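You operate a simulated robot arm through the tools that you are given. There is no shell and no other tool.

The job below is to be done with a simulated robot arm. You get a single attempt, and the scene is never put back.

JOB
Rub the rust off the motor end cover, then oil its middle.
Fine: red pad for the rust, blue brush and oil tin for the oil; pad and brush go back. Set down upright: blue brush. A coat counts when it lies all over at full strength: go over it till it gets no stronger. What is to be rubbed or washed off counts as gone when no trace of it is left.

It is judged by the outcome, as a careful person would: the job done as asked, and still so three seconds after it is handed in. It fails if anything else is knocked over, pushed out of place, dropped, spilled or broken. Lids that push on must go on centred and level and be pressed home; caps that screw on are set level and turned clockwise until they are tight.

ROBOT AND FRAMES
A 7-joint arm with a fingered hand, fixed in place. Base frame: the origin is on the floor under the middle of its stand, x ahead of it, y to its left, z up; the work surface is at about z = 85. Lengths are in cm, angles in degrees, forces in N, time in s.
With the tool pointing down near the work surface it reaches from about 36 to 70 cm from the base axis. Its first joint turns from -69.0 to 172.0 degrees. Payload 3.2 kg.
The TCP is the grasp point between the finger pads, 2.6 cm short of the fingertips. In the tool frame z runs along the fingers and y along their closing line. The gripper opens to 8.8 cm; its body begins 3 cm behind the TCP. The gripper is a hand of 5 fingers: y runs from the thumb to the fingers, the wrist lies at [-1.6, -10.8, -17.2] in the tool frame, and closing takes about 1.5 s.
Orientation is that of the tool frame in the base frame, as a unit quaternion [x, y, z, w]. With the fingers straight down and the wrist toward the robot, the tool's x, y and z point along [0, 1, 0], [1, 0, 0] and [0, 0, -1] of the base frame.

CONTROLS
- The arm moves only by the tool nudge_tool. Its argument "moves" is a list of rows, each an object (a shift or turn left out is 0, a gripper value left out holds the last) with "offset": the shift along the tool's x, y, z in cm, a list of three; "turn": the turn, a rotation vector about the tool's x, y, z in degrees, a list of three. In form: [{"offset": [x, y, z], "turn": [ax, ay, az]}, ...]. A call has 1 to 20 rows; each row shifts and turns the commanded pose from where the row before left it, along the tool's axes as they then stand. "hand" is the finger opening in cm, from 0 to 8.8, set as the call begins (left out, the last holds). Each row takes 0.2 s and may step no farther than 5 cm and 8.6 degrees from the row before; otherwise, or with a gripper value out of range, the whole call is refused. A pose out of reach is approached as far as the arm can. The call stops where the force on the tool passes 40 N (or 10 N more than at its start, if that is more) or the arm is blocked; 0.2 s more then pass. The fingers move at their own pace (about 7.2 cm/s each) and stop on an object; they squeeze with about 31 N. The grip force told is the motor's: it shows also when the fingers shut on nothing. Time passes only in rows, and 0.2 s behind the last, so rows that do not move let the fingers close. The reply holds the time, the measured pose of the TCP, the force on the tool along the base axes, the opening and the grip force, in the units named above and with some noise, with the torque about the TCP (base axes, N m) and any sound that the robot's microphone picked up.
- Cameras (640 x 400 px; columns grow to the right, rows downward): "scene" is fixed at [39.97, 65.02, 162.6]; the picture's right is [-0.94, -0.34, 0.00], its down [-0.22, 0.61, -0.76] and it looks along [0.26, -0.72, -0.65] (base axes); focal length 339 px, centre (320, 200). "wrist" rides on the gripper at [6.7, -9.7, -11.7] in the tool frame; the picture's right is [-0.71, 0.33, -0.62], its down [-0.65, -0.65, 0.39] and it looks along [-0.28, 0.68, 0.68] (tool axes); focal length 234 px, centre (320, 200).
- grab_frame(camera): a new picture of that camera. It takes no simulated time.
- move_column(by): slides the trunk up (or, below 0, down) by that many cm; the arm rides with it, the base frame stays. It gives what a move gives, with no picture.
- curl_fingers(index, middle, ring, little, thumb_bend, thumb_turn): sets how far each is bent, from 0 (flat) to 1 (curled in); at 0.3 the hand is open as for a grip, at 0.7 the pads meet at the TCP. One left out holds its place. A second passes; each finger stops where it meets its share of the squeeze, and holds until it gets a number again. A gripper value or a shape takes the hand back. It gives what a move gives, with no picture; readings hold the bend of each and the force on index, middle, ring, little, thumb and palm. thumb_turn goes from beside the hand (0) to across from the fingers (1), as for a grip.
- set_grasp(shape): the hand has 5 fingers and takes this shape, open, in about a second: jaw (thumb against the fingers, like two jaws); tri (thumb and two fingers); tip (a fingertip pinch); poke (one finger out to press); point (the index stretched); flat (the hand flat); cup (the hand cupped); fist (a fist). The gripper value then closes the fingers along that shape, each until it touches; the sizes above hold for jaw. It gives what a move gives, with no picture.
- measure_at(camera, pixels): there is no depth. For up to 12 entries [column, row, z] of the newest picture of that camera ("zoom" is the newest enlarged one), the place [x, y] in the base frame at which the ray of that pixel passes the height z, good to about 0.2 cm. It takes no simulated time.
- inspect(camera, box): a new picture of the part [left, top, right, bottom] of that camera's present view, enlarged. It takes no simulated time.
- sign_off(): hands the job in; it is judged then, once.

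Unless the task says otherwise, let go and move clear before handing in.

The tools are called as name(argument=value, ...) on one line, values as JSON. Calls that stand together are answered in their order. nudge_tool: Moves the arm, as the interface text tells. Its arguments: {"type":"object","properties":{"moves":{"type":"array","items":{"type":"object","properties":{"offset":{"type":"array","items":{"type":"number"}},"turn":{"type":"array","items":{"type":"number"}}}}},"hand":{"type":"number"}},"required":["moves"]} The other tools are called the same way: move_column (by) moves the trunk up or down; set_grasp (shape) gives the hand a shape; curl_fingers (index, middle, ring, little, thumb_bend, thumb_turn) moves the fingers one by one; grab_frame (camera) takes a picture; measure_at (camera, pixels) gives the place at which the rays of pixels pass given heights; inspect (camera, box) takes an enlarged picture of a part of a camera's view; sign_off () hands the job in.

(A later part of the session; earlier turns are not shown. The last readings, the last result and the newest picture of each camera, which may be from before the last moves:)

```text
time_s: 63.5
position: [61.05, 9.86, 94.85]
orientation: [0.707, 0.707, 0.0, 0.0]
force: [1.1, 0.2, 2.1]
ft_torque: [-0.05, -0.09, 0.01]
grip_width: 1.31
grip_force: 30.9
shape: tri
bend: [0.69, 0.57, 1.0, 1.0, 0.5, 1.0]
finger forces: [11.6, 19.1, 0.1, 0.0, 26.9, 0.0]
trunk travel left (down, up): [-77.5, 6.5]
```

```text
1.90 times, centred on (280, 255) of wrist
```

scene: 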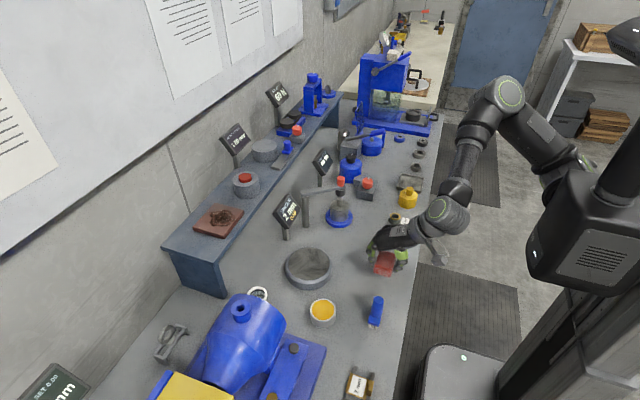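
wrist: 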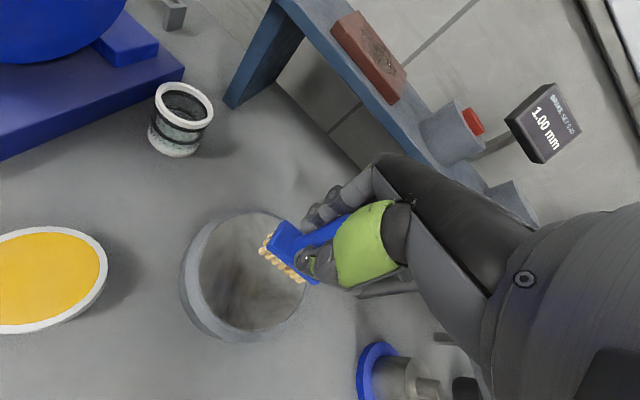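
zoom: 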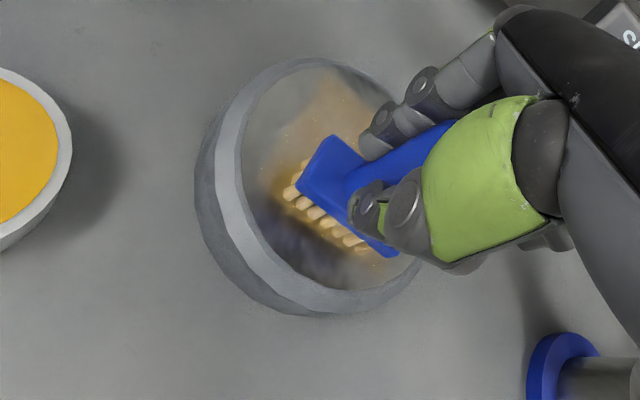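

Oil is going on as a golden film over the brushed area. I'll continue with strokes along y≈11.2 and y≈8.4 to fill a round middle area of radius ≈4.

nudge_tool(moves=[{"offset": [0.5, 0.5, 0.03]}, {"offset": [0.5, 0.5, 0]}, {"offset": [0.4, 0.5, 0]}, {"offset": [0, 0.6, 0]}, {"offset": [0, 0.6, 0]}, {"offset": [0, 0.6, 0]}, {"offset": [0, -0.6, 0]}, {"offset": [0, -0.6, 0]}, {"offset": [0, -0.6, 0]}, {"offset": [0, -0.6, 0]}, {"offset": [0, -0.6, 0]}, {"offset": [0, 0.6, 0]}, {"offset": [0, 0.6, 0]}, {"offset": [0, 0.6, 0]}, {"offset": [0, 0.6, 0]}, {"offset": [0, 0.6, 0]}, {}])

nudge_tool(moves=[{"offset": [-0.7, 0, 0]}, {"offset": [-0.7, 0, 0]}, {"offset": [-0.7, -0.3, 0]}, {"offset": [-0.7, -0.3, 0]}, {"offset": [0, -0.6, 0]}, {"offset": [0, -0.6, 0]}, {"offset": [0, -0.6, 0]}, {"offset": [0, -0.6, 0]}, {"offset": [0, 0.6, 0]}, {"offset": [0, 0.6, 0]}, {"offset": [0, 0.6, 0]}, {"offset": [0, 0.6, 0]}, {"offset": [0, 0.3, 0]}, {}])

inspect(camera="scene", box=[275, 235, 345, 295])

inspect(camera="wrist", box=[180, 150, 380, 360])

```text
time_s: 67.1
position: [64.29, 11.32, 94.85]
orientation: [0.707, 0.708, 0.001, 0.001]
force: [-3.3, -0.2, 4.3]
ft_torque: [-0.06, 0.11, -0.05]
grip_width: 1.29
grip_force: 31.0
shape: tri
bend: [0.69, 0.57, 1.0, 1.0, 0.51, 1.0]
finger forces: [11.9, 18.2, 0.0, 0.0, 28.4, 0.0]
trunk travel left (down, up): [-77.5, 6.5]
```

```text
time_s: 70.1
position: [64.11, 8.65, 94.72]
orientation: [0.707, 0.707, 0.0, 0.001]
force: [-2.3, 0.3, 4.9]
ft_torque: [-0.08, 0.07, -0.01]
grip_width: 1.3
grip_force: 31.2
shape: tri
bend: [0.71, 0.56, 1.0, 1.0, 0.51, 1.0]
finger forces: [12.1, 18.5, 0.0, 0.1, 28.1, 0.0]
trunk travel left (down, up): [-77.5, 6.5]
```

```text
6.67 times, centred on (310, 265) of scene
```

zoom: 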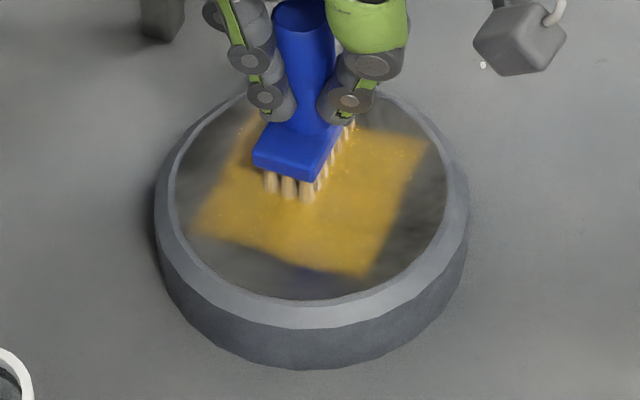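

```text
1.90 times, centred on (280, 255) of wrist
```

zoom: 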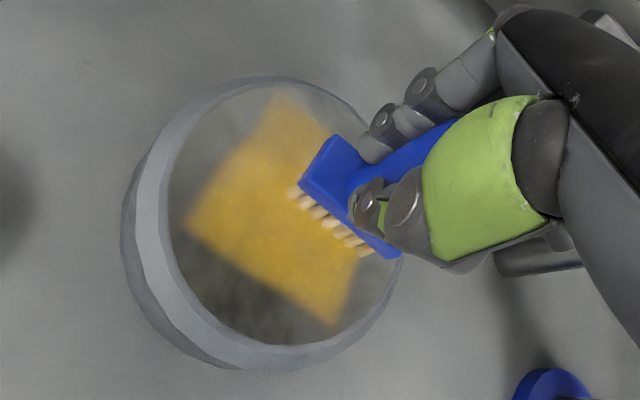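

The golden area looks like a clean square: corners at zoom (195,225), (370,275), (425,140), (255,112). I'll measure them to learn whether it's a bounded target zone.

inspect(camera="scene", box=[275, 235, 345, 295])

measure_at(camera="zoom", pixels=[[195, 225, 88.3], [370, 275, 88.3], [425, 140, 88.3], [252, 115, 88.3], [282, 250, 88.3], [398, 210, 88.3], [311, 191, 88.3]])

```text
6.67 times, centred on (310, 265) of scene
```

zoom: 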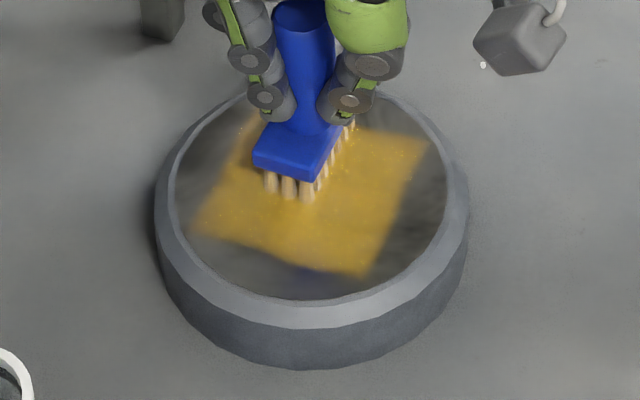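

```text
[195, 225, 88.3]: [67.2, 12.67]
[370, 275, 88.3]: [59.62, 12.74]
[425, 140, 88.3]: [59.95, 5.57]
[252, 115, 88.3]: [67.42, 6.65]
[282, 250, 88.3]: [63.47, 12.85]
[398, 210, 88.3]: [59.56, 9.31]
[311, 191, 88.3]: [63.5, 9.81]
```

The film is bounded to a square zone about x 59.7–67.3, y 5.6–12.8 — that's the "middle" to be coated. Before reaching toward x≈66 I'll check the hand's clearance to the sign.

inspect(camera="scene", box=[250, 180, 350, 270])

grab_frame(camera="wrist")

```text
4.44 times, centred on (300, 225) of scene
```

zoom: 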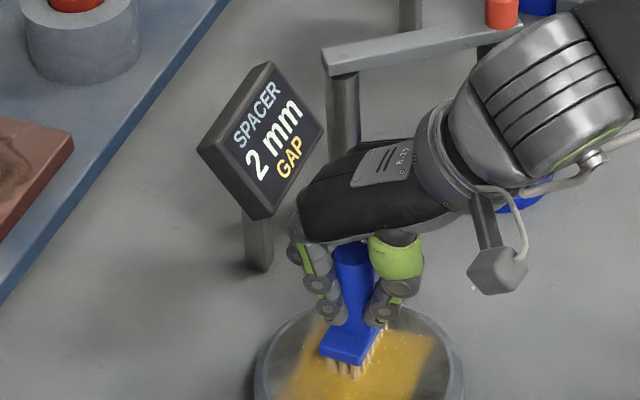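

```text
taken
```

wrist: 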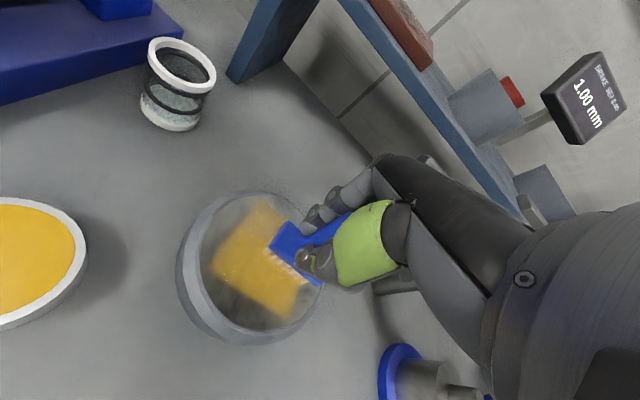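

Hand's leftmost parts are the knuckle at zoom (297,215) and middle finger joint at (291,252). I'll measure at plausible heights.

measure_at(camera="zoom", pixels=[[297, 210, 98], [297, 210, 100], [297, 210, 102], [291, 252, 95], [291, 252, 97], [291, 252, 98]])

```text
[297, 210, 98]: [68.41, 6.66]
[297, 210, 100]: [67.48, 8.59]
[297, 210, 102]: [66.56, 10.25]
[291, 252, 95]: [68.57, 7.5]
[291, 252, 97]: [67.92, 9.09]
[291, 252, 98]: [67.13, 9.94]
```

Hand extends ~4.4 cm beyond TCP in x, so TCP x=66.2 leaves about 1 cm to the sign. I'll brush the line y≈8.3 over x 60.6–66.2.

nudge_tool(moves=[{"offset": [-0.3, 0.5, 0]}, {"offset": [0, 0.5, 0]}, {"offset": [0, 0.5, 0]}, {"offset": [0, 0.5, 0]}, {"offset": [0, -0.7, 0]}, {"offset": [0, -0.7, 0]}, {"offset": [0, -0.7, 0]}, {"offset": [0, -0.7, 0]}, {"offset": [0, -0.7, 0]}, {"offset": [0, -0.7, 0]}, {"offset": [0, -0.7, 0]}, {"offset": [0, -0.7, 0]}, {}])

inspect(camera="scene", box=[275, 235, 345, 295])

inspect(camera="wrist", box=[180, 150, 380, 360])

```text
time_s: 72.9
position: [60.6, 8.37, 94.76]
orientation: [0.706, 0.708, 0.0, -0.001]
force: [0.8, -0.4, 0.5]
ft_torque: [-0.02, -0.03, 0.01]
grip_width: 1.27
grip_force: 31.0
shape: tri
bend: [0.71, 0.56, 1.0, 1.0, 0.51, 1.0]
finger forces: [11.5, 19.7, 0.0, 0.0, 26.5, 0.1]
trunk travel left (down, up): [-77.5, 6.5]
```

```text
6.67 times, centred on (310, 265) of scene
```

zoom: 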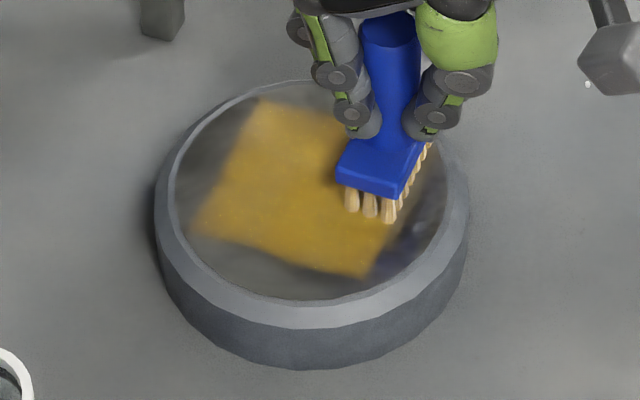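

```text
1.90 times, centred on (280, 255) of wrist
```

zoom: 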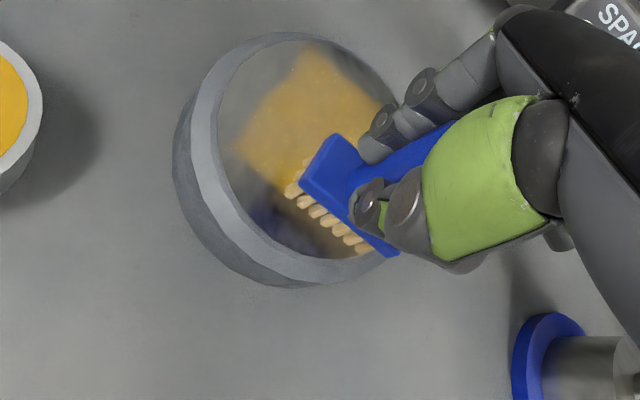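

Contact force was light at this end (0.5 N), so I'll press 0.1 cm more and stroke back, then do the y≈10.8 line.

nudge_tool(moves=[{"offset": [0, 0, 0.1]}, {"offset": [0, 0.7, 0]}, {"offset": [0, 0.7, 0]}, {"offset": [0, 0.7, 0]}, {"offset": [0, 0.7, 0]}, {"offset": [0, 0.7, 0]}, {"offset": [0, 0.7, 0]}, {"offset": [0, 0.7, 0]}, {"offset": [0, 0.7, 0]}, {"offset": [0.6, 0, 0]}, {"offset": [0.6, 0, 0]}, {"offset": [0.6, 0, 0]}, {"offset": [0.6, 0, 0]}, {}])

nudge_tool(moves=[{"offset": [0, -0.7, 0]}, {"offset": [0, -0.7, 0]}, {"offset": [0, -0.7, 0]}, {"offset": [0, -0.7, 0]}, {"offset": [0, -0.7, 0]}, {"offset": [0, -0.7, 0]}, {"offset": [0, -0.7, 0]}, {"offset": [0, -0.7, 0]}, {"offset": [0, 0.7, 0]}, {"offset": [0, 0.7, 0]}, {"offset": [0, 0.7, 0]}, {"offset": [0, 0.7, 0]}, {"offset": [0, 0.7, 0]}, {"offset": [0, 0.7, 0]}, {"offset": [0, 0.7, 0]}, {"offset": [0, 0.7, 0]}, {}])

inspect(camera="scene", box=[275, 235, 345, 295])

inspect(camera="wrist", box=[180, 150, 380, 360])

```text
time_s: 75.9
position: [66.09, 10.72, 94.74]
orientation: [0.707, 0.708, 0.002, 0.0]
force: [1.2, -3.6, 8.4]
ft_torque: [-0.14, -0.06, 0.01]
grip_width: 1.28
grip_force: 30.9
shape: tri
bend: [0.71, 0.56, 1.0, 1.0, 0.51, 1.0]
finger forces: [11.4, 21.1, 0.0, 0.0, 26.6, 0.1]
trunk travel left (down, up): [-77.5, 6.5]
```

```text
time_s: 79.5
position: [66.08, 10.68, 94.78]
orientation: [0.707, 0.707, 0.0, 0.0]
force: [-1.1, -0.2, 3.3]
ft_torque: [-0.04, 0.05, -0.07]
grip_width: 1.26
grip_force: 31.3
shape: tri
bend: [0.71, 0.56, 1.0, 1.0, 0.51, 1.0]
finger forces: [12.7, 19.3, 0.0, 0.0, 26.6, 0.0]
trunk travel left (down, up): [-77.5, 6.5]
```

```text
6.67 times, centred on (310, 265) of scene
```

zoom: 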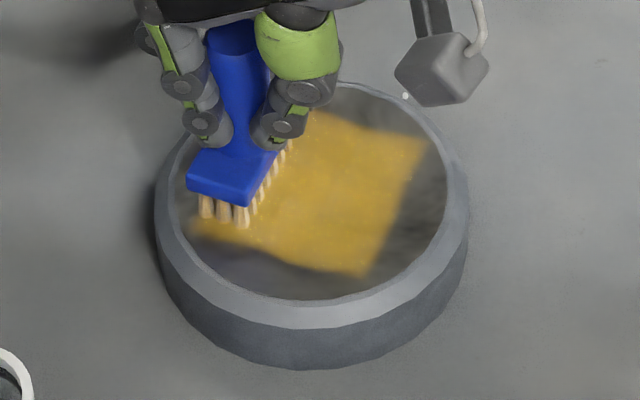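

```text
1.90 times, centred on (280, 255) of wrist
```

zoom: 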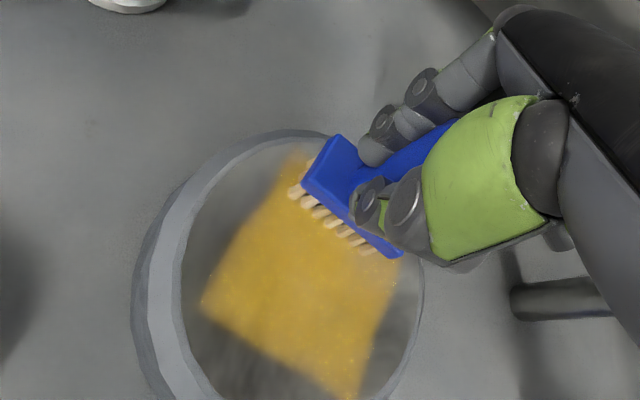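

The film is fairly uniform but bristles look paler. I'll lift off, go back to the tin (path reversed) and inspect the whole coat on the way.

nudge_tool(moves=[{"offset": [0, 0, -1.0]}, {"offset": [0, 0, -1.7]}, {"offset": [0, 0, -1.7]}, {"offset": [2.8, -2.8, 0]}, {"offset": [2.8, -2.8, 0]}, {"offset": [2.8, -2.8, 0]}, {"offset": [2.65, -2.8, 0]}, {}, {}])

inspect(camera="scene", box=[275, 235, 345, 295])

inspect(camera="scene", box=[300, 265, 352, 327])

inspect(camera="wrist", box=[190, 190, 380, 350])

```text
time_s: 81.5
position: [54.88, 21.48, 99.2]
orientation: [0.707, 0.707, 0.0, 0.0]
force: [-0.1, -0.1, 0.2]
ft_torque: [-0.01, 0.0, 0.0]
grip_width: 1.23
grip_force: 30.6
shape: tri
bend: [0.71, 0.56, 1.0, 1.0, 0.51, 1.0]
finger forces: [11.9, 18.8, 0.0, 0.0, 24.8, 0.0]
trunk travel left (down, up): [-77.5, 6.5]
```

```text
6.67 times, centred on (310, 265) of scene
```

zoom: 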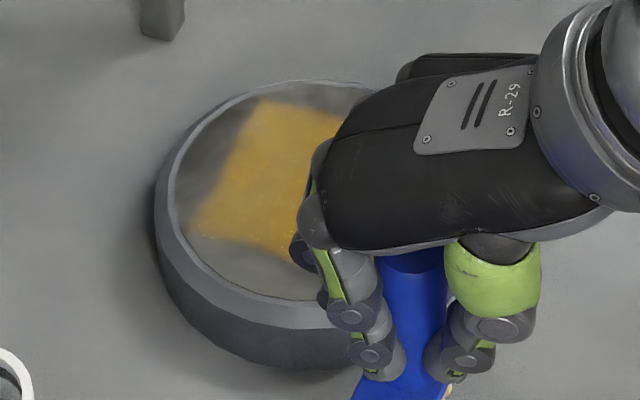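

```text
6.45 times, centred on (326, 296) of scene
```

zoom: 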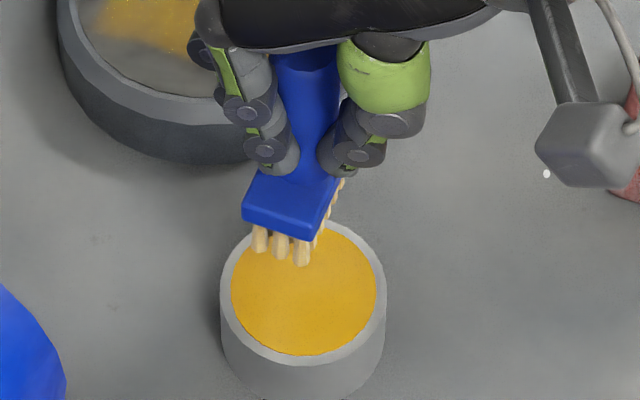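

```text
2.50 times, centred on (285, 270) of wrist
```

zoom: 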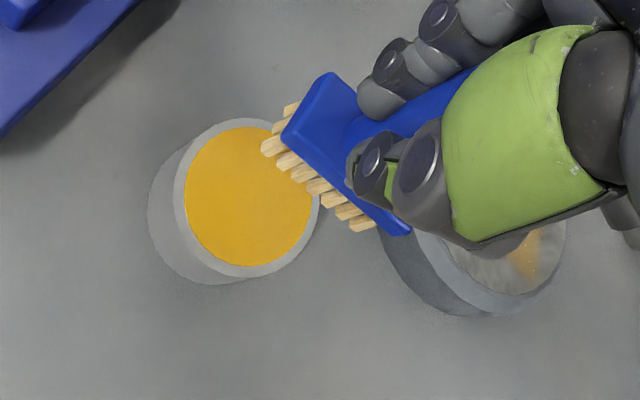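

Bristles are paler, so a re-dip is needed. I'll measure current bristle and tin positions first.

inspect(camera="scene", box=[302, 285, 344, 327])

measure_at(camera="scene", pixels=[[316, 304, 92.75], [319, 305, 92.75], [322.5, 306.5, 92.75]])

```text
9.52 times, centred on (323, 306) of scene
```

zoom: 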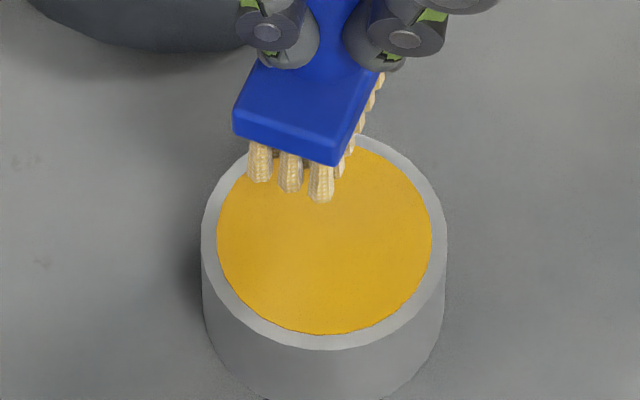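

```text
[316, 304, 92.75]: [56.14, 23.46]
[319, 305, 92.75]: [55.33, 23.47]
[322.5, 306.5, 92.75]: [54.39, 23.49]
```

Near-row tips are at about (55.1, 23.4). I'll check the other end from the wrist view to detect any yaw of the brush in the grip.

inspect(camera="wrist", box=[240, 200, 340, 300])

```text
4.00 times, centred on (290, 250) of wrist
```

zoom: 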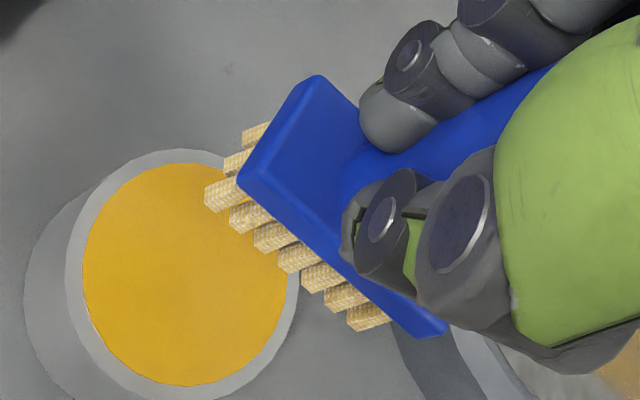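

measure_at(camera="zoom", pixels=[[212, 200, 92.75], [355, 324, 92.75], [250, 138, 92.75], [186, 273, 88], [240, 180, 94.2], [318, 75, 94.2], [435, 335, 94.2]])

```text
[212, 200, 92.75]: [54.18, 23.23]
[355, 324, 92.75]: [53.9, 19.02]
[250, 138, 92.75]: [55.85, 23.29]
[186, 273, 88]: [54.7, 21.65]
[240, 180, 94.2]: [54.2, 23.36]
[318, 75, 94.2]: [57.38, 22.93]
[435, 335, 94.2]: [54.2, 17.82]
```

The brush centre is at about (54.95,21.2) with ~4° yaw; tin centre (54.7,21.55). I'll shift (−0.25,+0.35) and descend to just above the oil.

nudge_tool(moves=[{"offset": [0.35, -0.25, 1.5]}, {"offset": [0, 0, 1.8]}, {"offset": [0, 0, 0.8]}, {}])

inspect(camera="scene", box=[302, 285, 344, 327])

inspect(camera="wrist", box=[200, 200, 330, 330])

```text
time_s: 82.5
position: [54.75, 21.87, 94.98]
orientation: [0.708, 0.707, -0.001, 0.0]
force: [0.8, 0.5, 0.2]
ft_torque: [-0.02, 0.02, 0.0]
grip_width: 1.24
grip_force: 31.0
shape: tri
bend: [0.71, 0.56, 1.0, 1.0, 0.51, 1.0]
finger forces: [11.9, 18.8, 0.0, 0.0, 24.8, 0.0]
trunk travel left (down, up): [-77.5, 6.5]
```

```text
9.52 times, centred on (323, 306) of scene
```

zoom: 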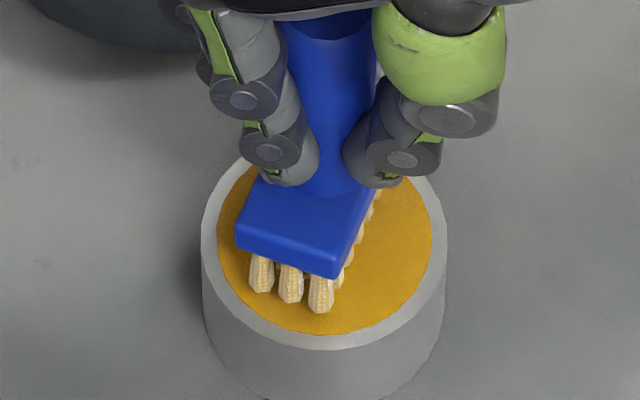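

```text
3.08 times, centred on (265, 265) of wrist
```

zoom: 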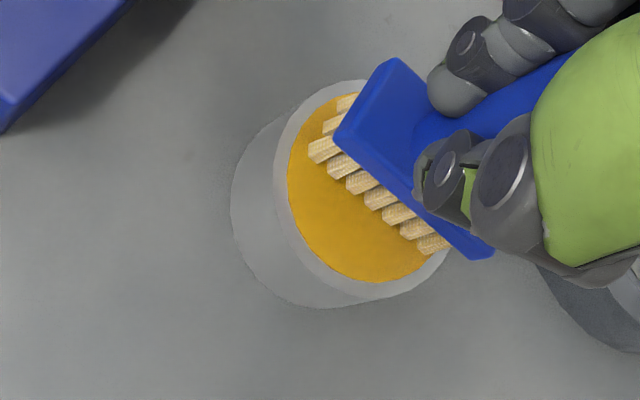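

I'll check both bristle ends against the tin's inner rim before touching: wrist zoom tips (314,160) and (424,250).

measure_at(camera="zoom", pixels=[[314, 160, 88.5], [424, 250, 88.5], [343, 103, 88.5], [362, 185, 88], [290, 150, 88], [435, 270, 88], [360, 282, 88]])

measure_at(camera="scene", pixels=[[316.7, 315.4, 88.5], [319.85, 316.6, 88.5], [323, 317.7, 88.5], [312.2, 310, 88], [334.8, 310, 88], [323.5, 320.1, 88], [323.5, 299.9, 88]])

```text
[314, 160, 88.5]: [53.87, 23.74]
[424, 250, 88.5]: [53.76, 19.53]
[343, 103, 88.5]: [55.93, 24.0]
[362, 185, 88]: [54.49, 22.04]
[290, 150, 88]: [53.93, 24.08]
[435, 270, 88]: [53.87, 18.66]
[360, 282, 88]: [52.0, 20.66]
```

```text
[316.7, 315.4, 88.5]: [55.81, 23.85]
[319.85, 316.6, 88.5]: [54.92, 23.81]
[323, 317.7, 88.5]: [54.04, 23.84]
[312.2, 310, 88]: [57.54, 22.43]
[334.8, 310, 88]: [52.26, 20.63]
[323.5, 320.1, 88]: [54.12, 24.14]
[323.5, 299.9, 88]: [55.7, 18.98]
```

Bristles centre ≈(54.9,21.65) vs oil centre (54.9,21.5). I'll shift −0.15 in y and dip gently.

nudge_tool(moves=[{"offset": [-0.15, 0, 0.1]}, {"offset": [0, 0, 0.2]}, {"offset": [0, 0, 0.15]}, {}])

nudge_tool(moves=[{"offset": [0, 0, 0.12]}, {}, {}])

inspect(camera="scene", box=[302, 285, 344, 327])

```text
time_s: 83.5
position: [54.78, 21.86, 94.63]
orientation: [0.707, 0.707, 0.0, 0.0]
force: [-0.1, 0.1, 1.5]
ft_torque: [-0.06, 0.0, 0.01]
grip_width: 1.24
grip_force: 30.8
shape: tri
bend: [0.71, 0.56, 1.0, 1.0, 0.51, 1.0]
finger forces: [12.2, 18.9, 0.0, 0.1, 25.2, 0.1]
trunk travel left (down, up): [-77.5, 6.5]
```

```text
time_s: 84.3
position: [54.57, 21.94, 94.37]
orientation: [0.708, 0.707, 0.001, 0.001]
force: [0.4, 0.8, 3.2]
ft_torque: [-0.1, -0.04, 0.05]
grip_width: 1.21
grip_force: 31.1
shape: tri
bend: [0.71, 0.56, 1.0, 1.0, 0.51, 1.0]
finger forces: [13.0, 19.5, 0.0, 0.1, 25.0, 0.0]
trunk travel left (down, up): [-77.5, 6.5]
```

```text
9.52 times, centred on (323, 306) of scene
```

zoom: 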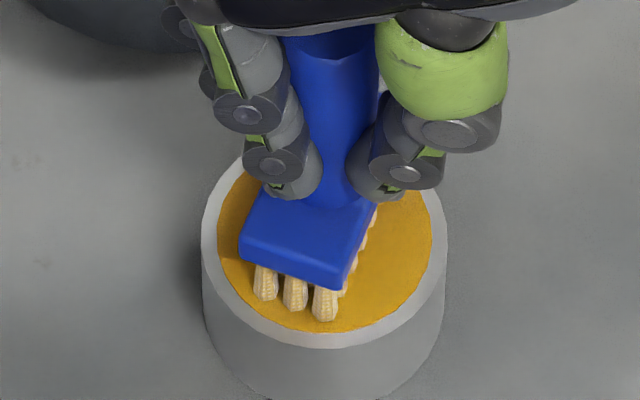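

Contact is ~3 N but the tufts still look pale. I'll press 0.1 cm more and hold a second.

nudge_tool(moves=[{"offset": [0, 0, 0.1]}, {}, {}, {}, {}])

inspect(camera="scene", box=[302, 285, 344, 327])

```text
time_s: 85.5
position: [54.71, 21.81, 94.42]
orientation: [0.707, 0.707, 0.0, 0.0]
force: [0.3, 1.3, 4.7]
ft_torque: [-0.12, -0.1, 0.04]
grip_width: 1.26
grip_force: 30.9
shape: tri
bend: [0.71, 0.56, 1.0, 1.0, 0.51, 1.0]
finger forces: [13.4, 20.2, 0.0, 0.0, 25.1, 0.0]
trunk travel left (down, up): [-77.5, 6.5]
```

```text
9.52 times, centred on (323, 306) of scene
```

zoom: 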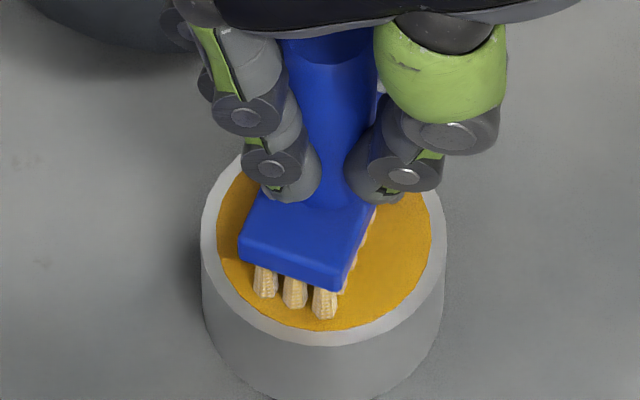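

The tuft colour now matches how it looked after the first dip. I'll lift straight up and compare, then return to the cover.

nudge_tool(moves=[{"offset": [0, 0, -0.3]}, {"offset": [0, 0, -0.6]}, {"offset": [0, 0, -1.5]}, {"offset": [0, 0, -2.4]}, {}, {}])

inspect(camera="scene", box=[302, 285, 344, 327])

inspect(camera="wrist", box=[200, 200, 330, 330])

```text
time_s: 86.9
position: [54.81, 21.95, 99.07]
orientation: [0.707, 0.707, 0.0, 0.0]
force: [-0.2, -0.5, 0.1]
ft_torque: [-0.02, 0.02, 0.02]
grip_width: 1.21
grip_force: 31.0
shape: tri
bend: [0.71, 0.56, 1.0, 1.0, 0.52, 1.0]
finger forces: [11.8, 19.1, 0.1, 0.0, 24.9, 0.0]
trunk travel left (down, up): [-77.5, 6.5]
```

```text
9.52 times, centred on (323, 306) of scene
```

zoom: 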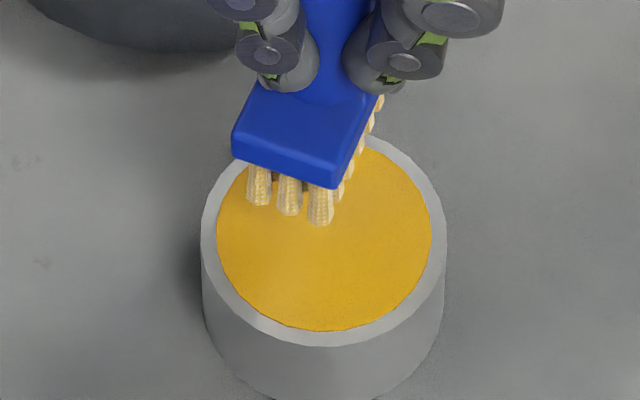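

```text
3.08 times, centred on (265, 265) of wrist
```

zoom: 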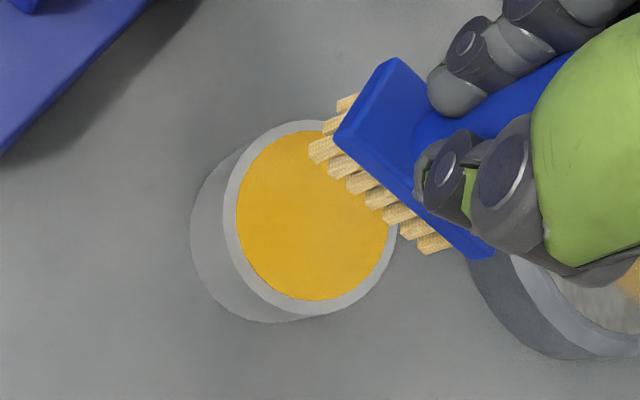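

The tufts are wet again. I'll return to the cover, above the y≈8.2 line start at TCP (63.5,8.2), and lower to contact.

nudge_tool(moves=[{"offset": [-3.44, 2.17, 0]}, {"offset": [-3.44, 2.17, 0]}, {"offset": [-3.44, 2.17, 0]}, {"offset": [-3.44, 2.17, 0]}, {}, {"offset": [0, 0, 2.0]}, {"offset": [0, 0, 1.5]}, {"offset": [0, 0, 0.5]}, {}])

inspect(camera="scene", box=[275, 235, 345, 295])

```text
time_s: 88.9
position: [63.45, 8.3, 95.13]
orientation: [0.707, 0.708, 0.0, 0.001]
force: [-0.4, -0.2, -1.4]
ft_torque: [0.01, -0.01, 0.01]
grip_width: 1.18
grip_force: 31.3
shape: tri
bend: [0.71, 0.56, 1.0, 1.0, 0.52, 1.0]
finger forces: [11.7, 19.0, 0.0, 0.0, 24.8, 0.0]
trunk travel left (down, up): [-77.5, 6.5]
```

```text
6.67 times, centred on (310, 265) of scene
```

zoom: 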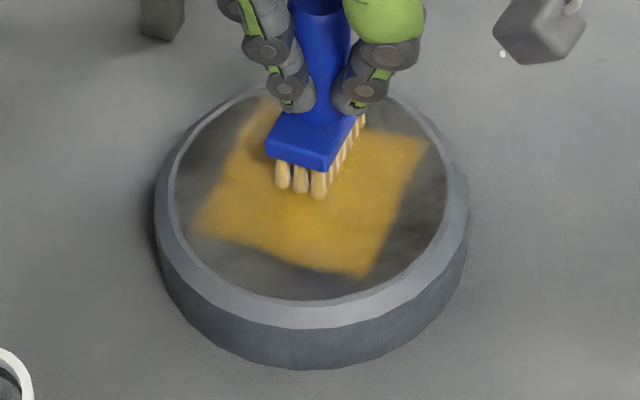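

The coat's square zone is clearly visible, with slightly lighter right and left edges. I'll lower to contact and stroke the y≈8.2 line over the full x width.

nudge_tool(moves=[{"offset": [0, 0, 0.2]}, {"offset": [0, 0, 0.15]}, {"offset": [0, 0, 0.1]}, {}])

nudge_tool(moves=[{"offset": [0, 0.6, 0.05]}, {"offset": [0, 0.7, 0]}, {"offset": [0, 0.7, 0]}, {"offset": [0, 0.7, 0]}, {"offset": [0, -0.6, 0]}, {"offset": [0, -0.7, 0]}, {"offset": [0, -0.7, 0]}, {"offset": [0, -0.7, 0]}, {"offset": [0, -0.7, 0]}, {"offset": [0, -0.7, 0]}, {"offset": [0, -0.7, 0]}, {"offset": [0, -0.7, 0]}, {"offset": [0, -0.2, 0]}, {}])

inspect(camera="scene", box=[275, 235, 345, 295])

```text
time_s: 89.9
position: [63.44, 8.26, 94.95]
orientation: [0.706, 0.708, 0.001, 0.001]
force: [0.7, 3.1, 7.7]
ft_torque: [-0.07, -0.09, 0.0]
grip_width: 1.25
grip_force: 31.2
shape: tri
bend: [0.71, 0.56, 1.0, 1.0, 0.52, 1.0]
finger forces: [14.4, 20.0, 0.1, 0.1, 25.8, 0.0]
trunk travel left (down, up): [-77.5, 6.5]
```

```text
time_s: 92.9
position: [60.29, 8.26, 94.68]
orientation: [0.707, 0.707, 0.001, 0.001]
force: [5.7, 0.2, 10.4]
ft_torque: [-0.18, -0.22, 0.05]
grip_width: 1.24
grip_force: 30.6
shape: tri
bend: [0.71, 0.55, 1.0, 1.0, 0.52, 1.0]
finger forces: [12.3, 22.9, 0.0, 0.1, 24.5, 0.1]
trunk travel left (down, up): [-77.5, 6.5]
```

```text
6.67 times, centred on (310, 265) of scene
```

zoom: 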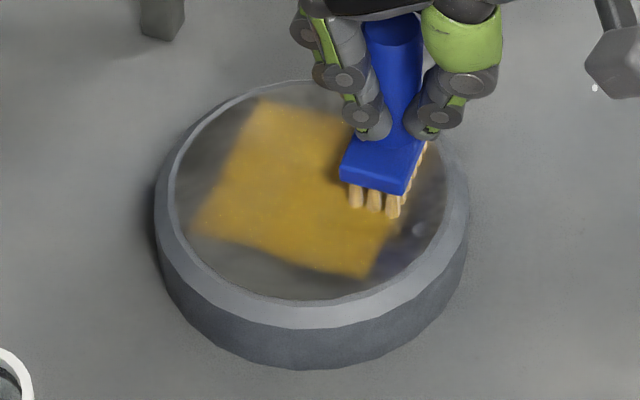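

Force rose to 10 N, so I'll ease by 0.08 and stroke back at y≈8.2, then do the y≈10.9 line both ways.

nudge_tool(moves=[{"offset": [0, 0.6, -0.08]}, {"offset": [0, 0.7, 0]}, {"offset": [0, 0.7, 0]}, {"offset": [0, 0.7, 0]}, {"offset": [0, 0.7, 0]}, {"offset": [0, 0.7, 0]}, {"offset": [0, 0.7, 0]}, {"offset": [0, 0.7, 0]}, {"offset": [0, 0.4, 0]}, {"offset": [0.7, 0, 0]}, {"offset": [0.7, 0, 0]}, {"offset": [0.7, 0, 0]}, {"offset": [0.6, 0, 0]}, {}])

nudge_tool(moves=[{"offset": [0, -0.7, 0]}, {"offset": [0, -0.7, 0]}, {"offset": [0, -0.7, 0]}, {"offset": [0, -0.7, 0]}, {"offset": [0, -0.7, 0]}, {"offset": [0, -0.7, 0]}, {"offset": [0, -0.7, 0]}, {"offset": [0, -0.7, 0]}, {"offset": [0, -0.3, 0]}, {"offset": [0, 0.7, 0]}, {"offset": [0, 0.7, 0]}, {"offset": [0, 0.7, 0]}, {"offset": [0, 0.7, 0]}, {"offset": [0, 0.7, 0]}, {"offset": [0, 0.7, 0]}, {"offset": [0, 0.7, 0]}, {"offset": [0, 0.7, 0]}, {"offset": [0, 0.2, 0]}, {}])

inspect(camera="scene", box=[275, 235, 345, 295])

inspect(camera="wrist", box=[180, 150, 380, 360])

```text
time_s: 95.9
position: [66.21, 10.91, 94.68]
orientation: [0.707, 0.707, 0.0, 0.0]
force: [-0.2, 0.0, 3.0]
ft_torque: [-0.11, -0.07, -0.01]
grip_width: 1.23
grip_force: 31.1
shape: tri
bend: [0.71, 0.55, 1.0, 1.0, 0.52, 1.0]
finger forces: [12.9, 20.9, 0.0, 0.0, 26.2, 0.0]
trunk travel left (down, up): [-77.5, 6.5]
```

```text
time_s: 99.9
position: [66.08, 10.85, 94.76]
orientation: [0.708, 0.707, 0.0, 0.0]
force: [-2.3, 0.3, 2.2]
ft_torque: [-0.05, 0.06, -0.04]
grip_width: 1.21
grip_force: 30.7
shape: tri
bend: [0.71, 0.55, 1.0, 1.0, 0.52, 1.0]
finger forces: [12.9, 19.8, 0.0, 0.0, 26.5, 0.0]
trunk travel left (down, up): [-77.5, 6.5]
```

```text
6.67 times, centred on (310, 265) of scene
```

zoom: 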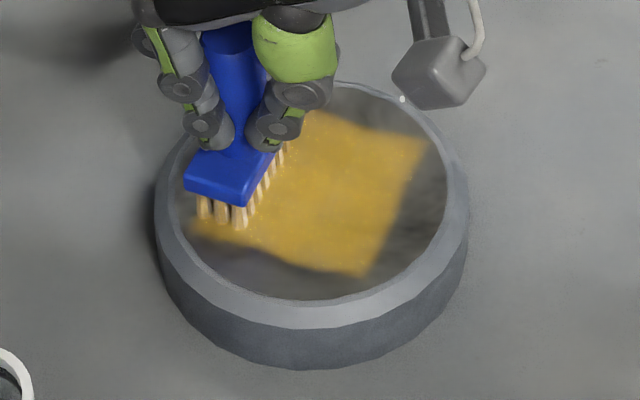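

```text
1.90 times, centred on (280, 255) of wrist
```

zoom: 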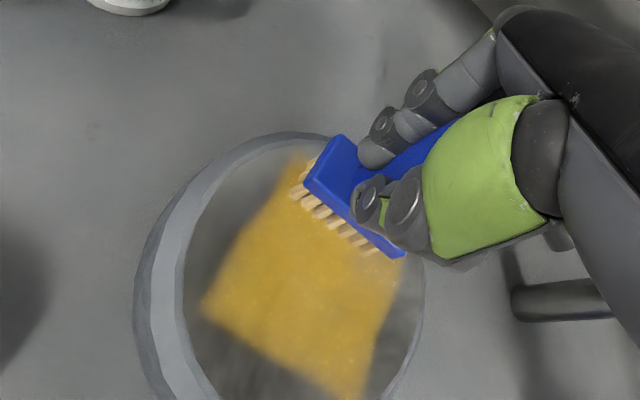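

The coat looks the same as before this pass, suggesting it's saturated. I'll lift and pull the hand away toward the brush's home to view the entire zone.

nudge_tool(moves=[{"offset": [0, 0, -1.0]}, {"offset": [0, 0, -1.7]}, {"offset": [0, 0, -1.7]}, {"offset": [0, -4.5, 0]}, {"offset": [0, -4.5, 0]}, {"offset": [0, -4.5, 0]}, {"offset": [0, -4.5, 0]}, {}, {}])

inspect(camera="scene", box=[285, 240, 337, 287])

inspect(camera="wrist", box=[260, 90, 370, 200])

grab_frame(camera="wrist")

```text
time_s: 101.9
position: [48.09, 11.18, 99.3]
orientation: [0.708, 0.707, 0.001, 0.001]
force: [0.3, 0.5, -0.7]
ft_torque: [-0.01, -0.02, 0.0]
grip_width: 1.16
grip_force: 30.8
shape: tri
bend: [0.71, 0.55, 1.0, 1.0, 0.52, 1.0]
finger forces: [14.4, 21.2, 0.0, 0.0, 24.0, 0.1]
trunk travel left (down, up): [-77.5, 6.5]
```

```text
8.51 times, centred on (311, 264) of scene
```

zoom: 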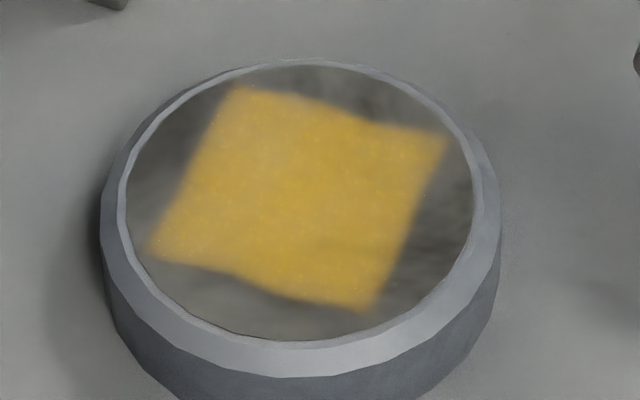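

```text
3.64 times, centred on (315, 145) of wrist
```

zoom: 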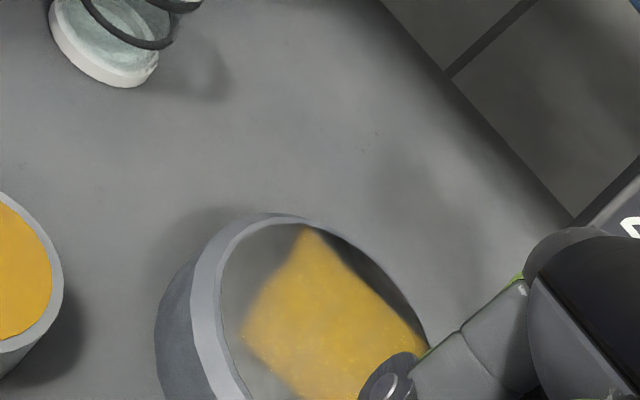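

```text
taken
```

wrist: 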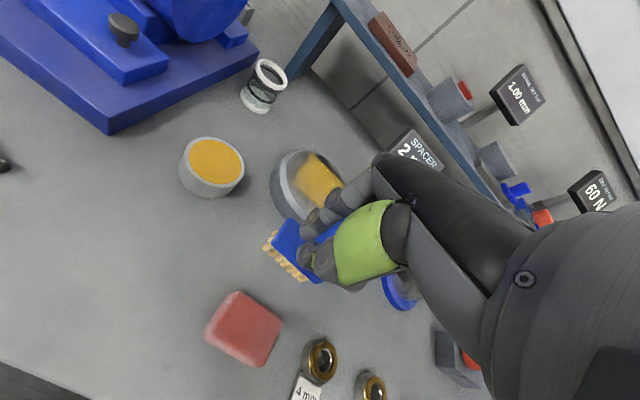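

The coat is even with soft edges, but its near and far borders are slightly wavy. I'll measure the border points to see whether it's the brush limits or a fixed zone.

inspect(camera="scene", box=[285, 240, 337, 287])

measure_at(camera="zoom", pixels=[[150, 250, 88.3], [195, 262, 88.3], [235, 272, 88.3], [300, 297, 88.3], [365, 308, 88.3], [405, 225, 88.3], [445, 137, 88.3], [375, 122, 88.3], [300, 97, 88.3], [235, 90, 88.3], [190, 170, 88.3], [311, 200, 88.3]])

```text
8.51 times, centred on (311, 264) of scene
```

zoom: 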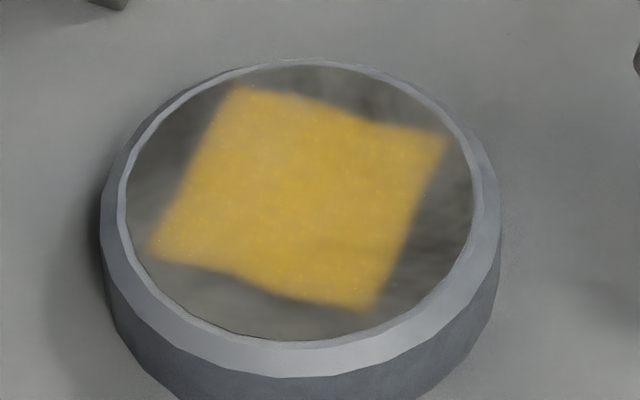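

```text
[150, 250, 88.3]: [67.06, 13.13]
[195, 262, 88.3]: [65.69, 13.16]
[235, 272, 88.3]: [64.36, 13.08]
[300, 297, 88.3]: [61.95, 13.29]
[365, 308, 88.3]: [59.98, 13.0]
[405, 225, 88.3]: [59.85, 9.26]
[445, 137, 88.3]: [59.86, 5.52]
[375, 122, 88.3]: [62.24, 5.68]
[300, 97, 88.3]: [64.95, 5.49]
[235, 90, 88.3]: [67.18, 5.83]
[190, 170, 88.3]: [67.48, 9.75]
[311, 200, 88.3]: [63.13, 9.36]
```

The coated zone is x 59.85–67.3, y 5.6–13.1, centred on the cover — the same zone the rust had, so it's the target patch. To be sure it is at full strength I'll do one more dip and pass; first a look at the bristles' colour.

inspect(camera="wrist", box=[240, 200, 340, 300])

```text
4.00 times, centred on (290, 250) of wrist
```

zoom: 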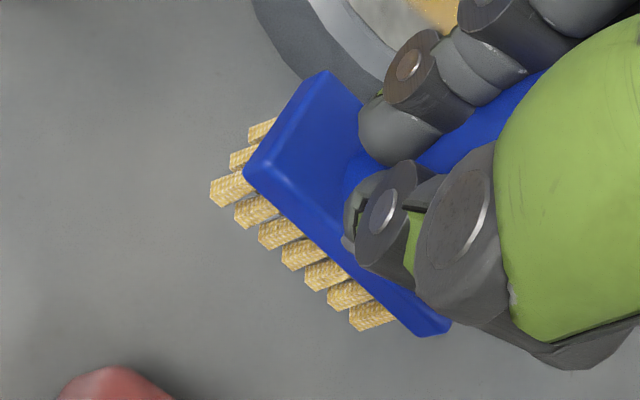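

The bristles are still golden and loaded, so I'll do another full pass without re-dipping, then compare from this same pose.

nudge_tool(moves=[{"offset": [-0.2, 4.5, 0]}, {"offset": [0, 4.5, 0]}, {"offset": [0, 4.5, 0]}, {"offset": [0, 4.5, 0]}, {"offset": [0, 0, 1.7]}, {"offset": [0, 0, 1.7]}, {"offset": [0, 0, 0.7]}, {"offset": [0, 0, 0.3]}, {}])

nudge_tool(moves=[{"offset": [0, -0.6, 0.04]}, {"offset": [0, -0.6, 0]}, {"offset": [0, -0.6, 0]}, {"offset": [0, -0.6, 0]}, {"offset": [0, -0.6, 0]}, {"offset": [0, -0.6, 0]}, {"offset": [0, -0.6, 0]}, {"offset": [0, -0.6, 0]}, {"offset": [0, -0.6, 0]}, {"offset": [0, -0.4, 0]}, {"offset": [-0.6, 0, 0]}, {"offset": [-0.6, 0, 0]}, {"offset": [0, 0.6, 0]}, {"offset": [0, 0.6, 0]}, {"offset": [0, 0.6, 0]}, {"offset": [0, 0.6, 0]}, {"offset": [0, 0.6, 0]}, {"offset": [0, 0.6, 0]}, {"offset": [0, 0.6, 0]}, {"offset": [0, 0.6, 0]}])

nudge_tool(moves=[{"offset": [0, 0.6, 0]}, {"offset": [0, 0.4, 0]}, {"offset": [-0.7, 0, 0]}, {"offset": [-0.7, 0, 0]}, {"offset": [0, -0.6, 0]}, {"offset": [0, -0.6, 0]}, {"offset": [0, -0.6, 0]}, {"offset": [0, -0.6, 0]}, {"offset": [0, -0.6, 0]}, {"offset": [0, -0.6, 0]}, {"offset": [0, -0.6, 0]}, {"offset": [0, -0.6, 0]}, {"offset": [0, -0.6, 0]}, {"offset": [0, -0.4, 0]}, {}])

```text
time_s: 103.9
position: [66.05, 10.71, 94.81]
orientation: [0.707, 0.707, 0.0, 0.001]
force: [1.7, 1.1, 3.9]
ft_torque: [-0.11, -0.07, 0.02]
grip_width: 1.13
grip_force: 31.4
shape: tri
bend: [0.71, 0.55, 1.0, 1.0, 0.87, 1.0]
finger forces: [13.8, 21.7, 0.0, 0.0, 24.0, 0.1]
trunk travel left (down, up): [-77.5, 6.5]
```

```text
time_s: 108.1
position: [65.29, 9.43, 94.69]
orientation: [0.707, 0.707, 0.001, 0.001]
force: [-2.2, 0.3, 4.1]
ft_torque: [-0.16, 0.06, -0.06]
grip_width: 1.12
grip_force: 30.8
shape: tri
bend: [0.72, 0.53, 1.0, 1.0, 0.89, 1.0]
finger forces: [3.5, 22.1, 0.1, 0.0, 26.1, 0.0]
trunk travel left (down, up): [-77.5, 6.5]
```

```text
time_s: 111.3
position: [60.3, 8.17, 94.73]
orientation: [0.707, 0.707, 0.0, -0.001]
force: [1.8, -0.1, 3.0]
ft_torque: [-0.09, -0.15, 0.03]
grip_width: 1.14
grip_force: 30.6
shape: tri
bend: [0.72, 0.52, 1.0, 1.0, 0.89, 1.0]
finger forces: [1.5, 22.6, 0.1, 0.1, 24.2, 0.1]
trunk travel left (down, up): [-77.5, 6.5]
```

The thumb's bend jumped to 0.89 and the index force dropped to 1.5 N — the grip is shifting. I'll look at it closely before moving on.

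inspect(camera="scene", box=[285, 220, 365, 285])

inspect(camera="wrist", box=[220, 170, 400, 320])

```text
6.15 times, centred on (325, 252) of scene
```

zoom: 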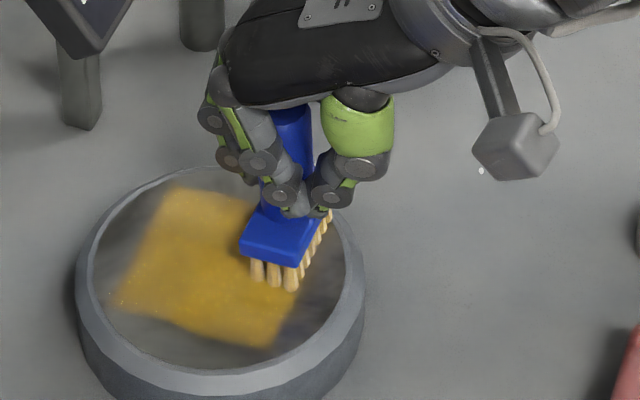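

```text
2.67 times, centred on (310, 245) of wrist
```

zoom: 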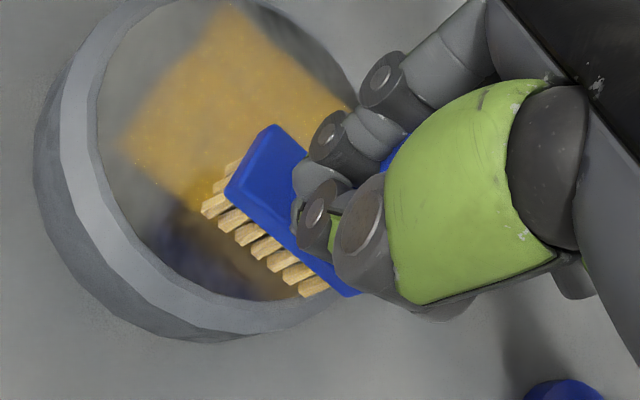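

The index has slid past the handle on its near side, so the handle is now held only by middle and thumb. The brush is standing flat on the cover, so the safest fix is to let go here and regrip it centred.

measure_at(camera="zoom", pixels=[[268, 124, 89.9], [225, 192, 89.9], [345, 292, 89.9], [206, 215, 88.3], [305, 294, 88.3]])

nudge_tool(hand=8.8, moves=[{}, {}, {}, {}, {}, {}, {}, {}])

inspect(camera="scene", box=[285, 220, 365, 285])

inspect(camera="wrist", box=[220, 170, 400, 320])

```text
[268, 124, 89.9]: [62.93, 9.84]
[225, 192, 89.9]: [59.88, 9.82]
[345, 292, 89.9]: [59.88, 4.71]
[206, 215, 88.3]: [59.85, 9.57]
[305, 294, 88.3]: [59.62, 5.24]
```

```text
time_s: 113.1
position: [60.23, 8.11, 94.87]
orientation: [0.707, 0.707, 0.0, 0.0]
force: [-1.4, 0.1, 0.3]
ft_torque: [0.0, -0.02, 0.01]
grip_width: 8.76
grip_force: 0.0
shape: tri
bend: [0.3, 0.3, 0.99, 0.99, 0.3, 0.97]
finger forces: [0.0, 0.1, 0.1, 0.0, 0.0, 0.0]
trunk travel left (down, up): [-77.5, 6.5]
```

```text
6.15 times, centred on (325, 252) of scene
```

zoom: 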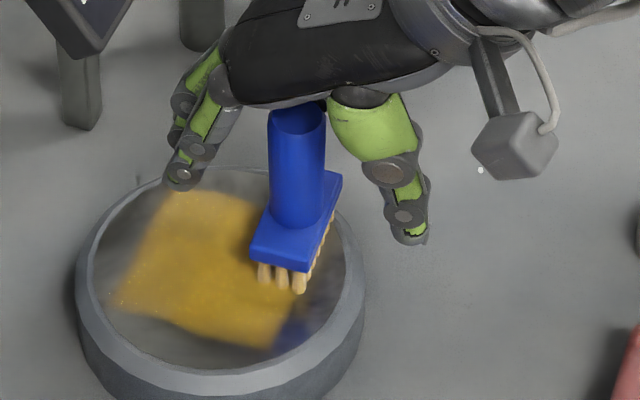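

```text
2.67 times, centred on (310, 245) of wrist
```

zoom: 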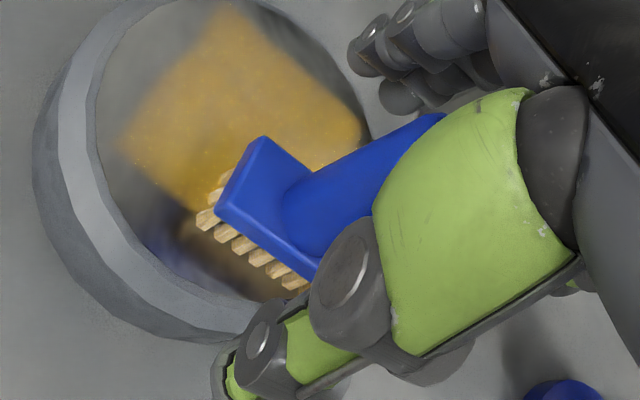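

The brush now stands upright on the cover. I'll measure its handle: top centre ≈(298,118), base ≈(297,215), block corners (251,252),(306,270),(341,178).

measure_at(camera="zoom", pixels=[[262, 138, 90], [216, 210, 90], [310, 280, 90]])

inspect(camera="scene", box=[285, 220, 365, 285])

measure_at(camera="zoom", pixels=[[298, 118, 96.5], [298, 118, 97], [298, 118, 97.5], [297, 213, 90.2], [251, 250, 90], [305, 270, 90], [341, 178, 90], [325, 120, 96.8], [270, 110, 96.8]])

```text
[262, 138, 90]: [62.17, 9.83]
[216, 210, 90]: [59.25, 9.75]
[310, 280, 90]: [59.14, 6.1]
```

```text
6.15 times, centred on (325, 252) of scene
```

zoom: 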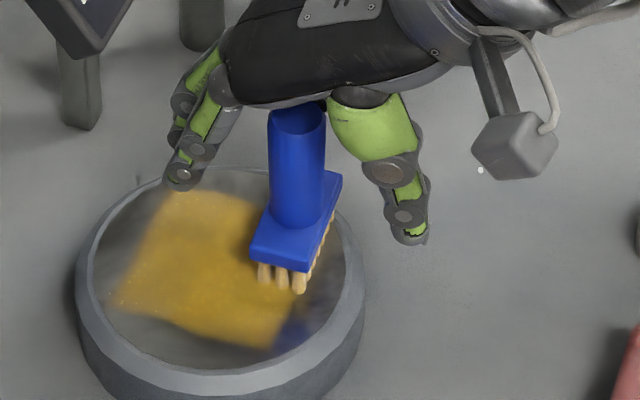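

```text
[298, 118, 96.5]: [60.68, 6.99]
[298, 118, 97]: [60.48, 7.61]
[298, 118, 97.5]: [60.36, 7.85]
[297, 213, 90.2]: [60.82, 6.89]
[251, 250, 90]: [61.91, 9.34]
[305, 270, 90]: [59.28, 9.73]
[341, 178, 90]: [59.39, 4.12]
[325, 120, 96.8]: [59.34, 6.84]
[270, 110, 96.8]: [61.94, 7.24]
```

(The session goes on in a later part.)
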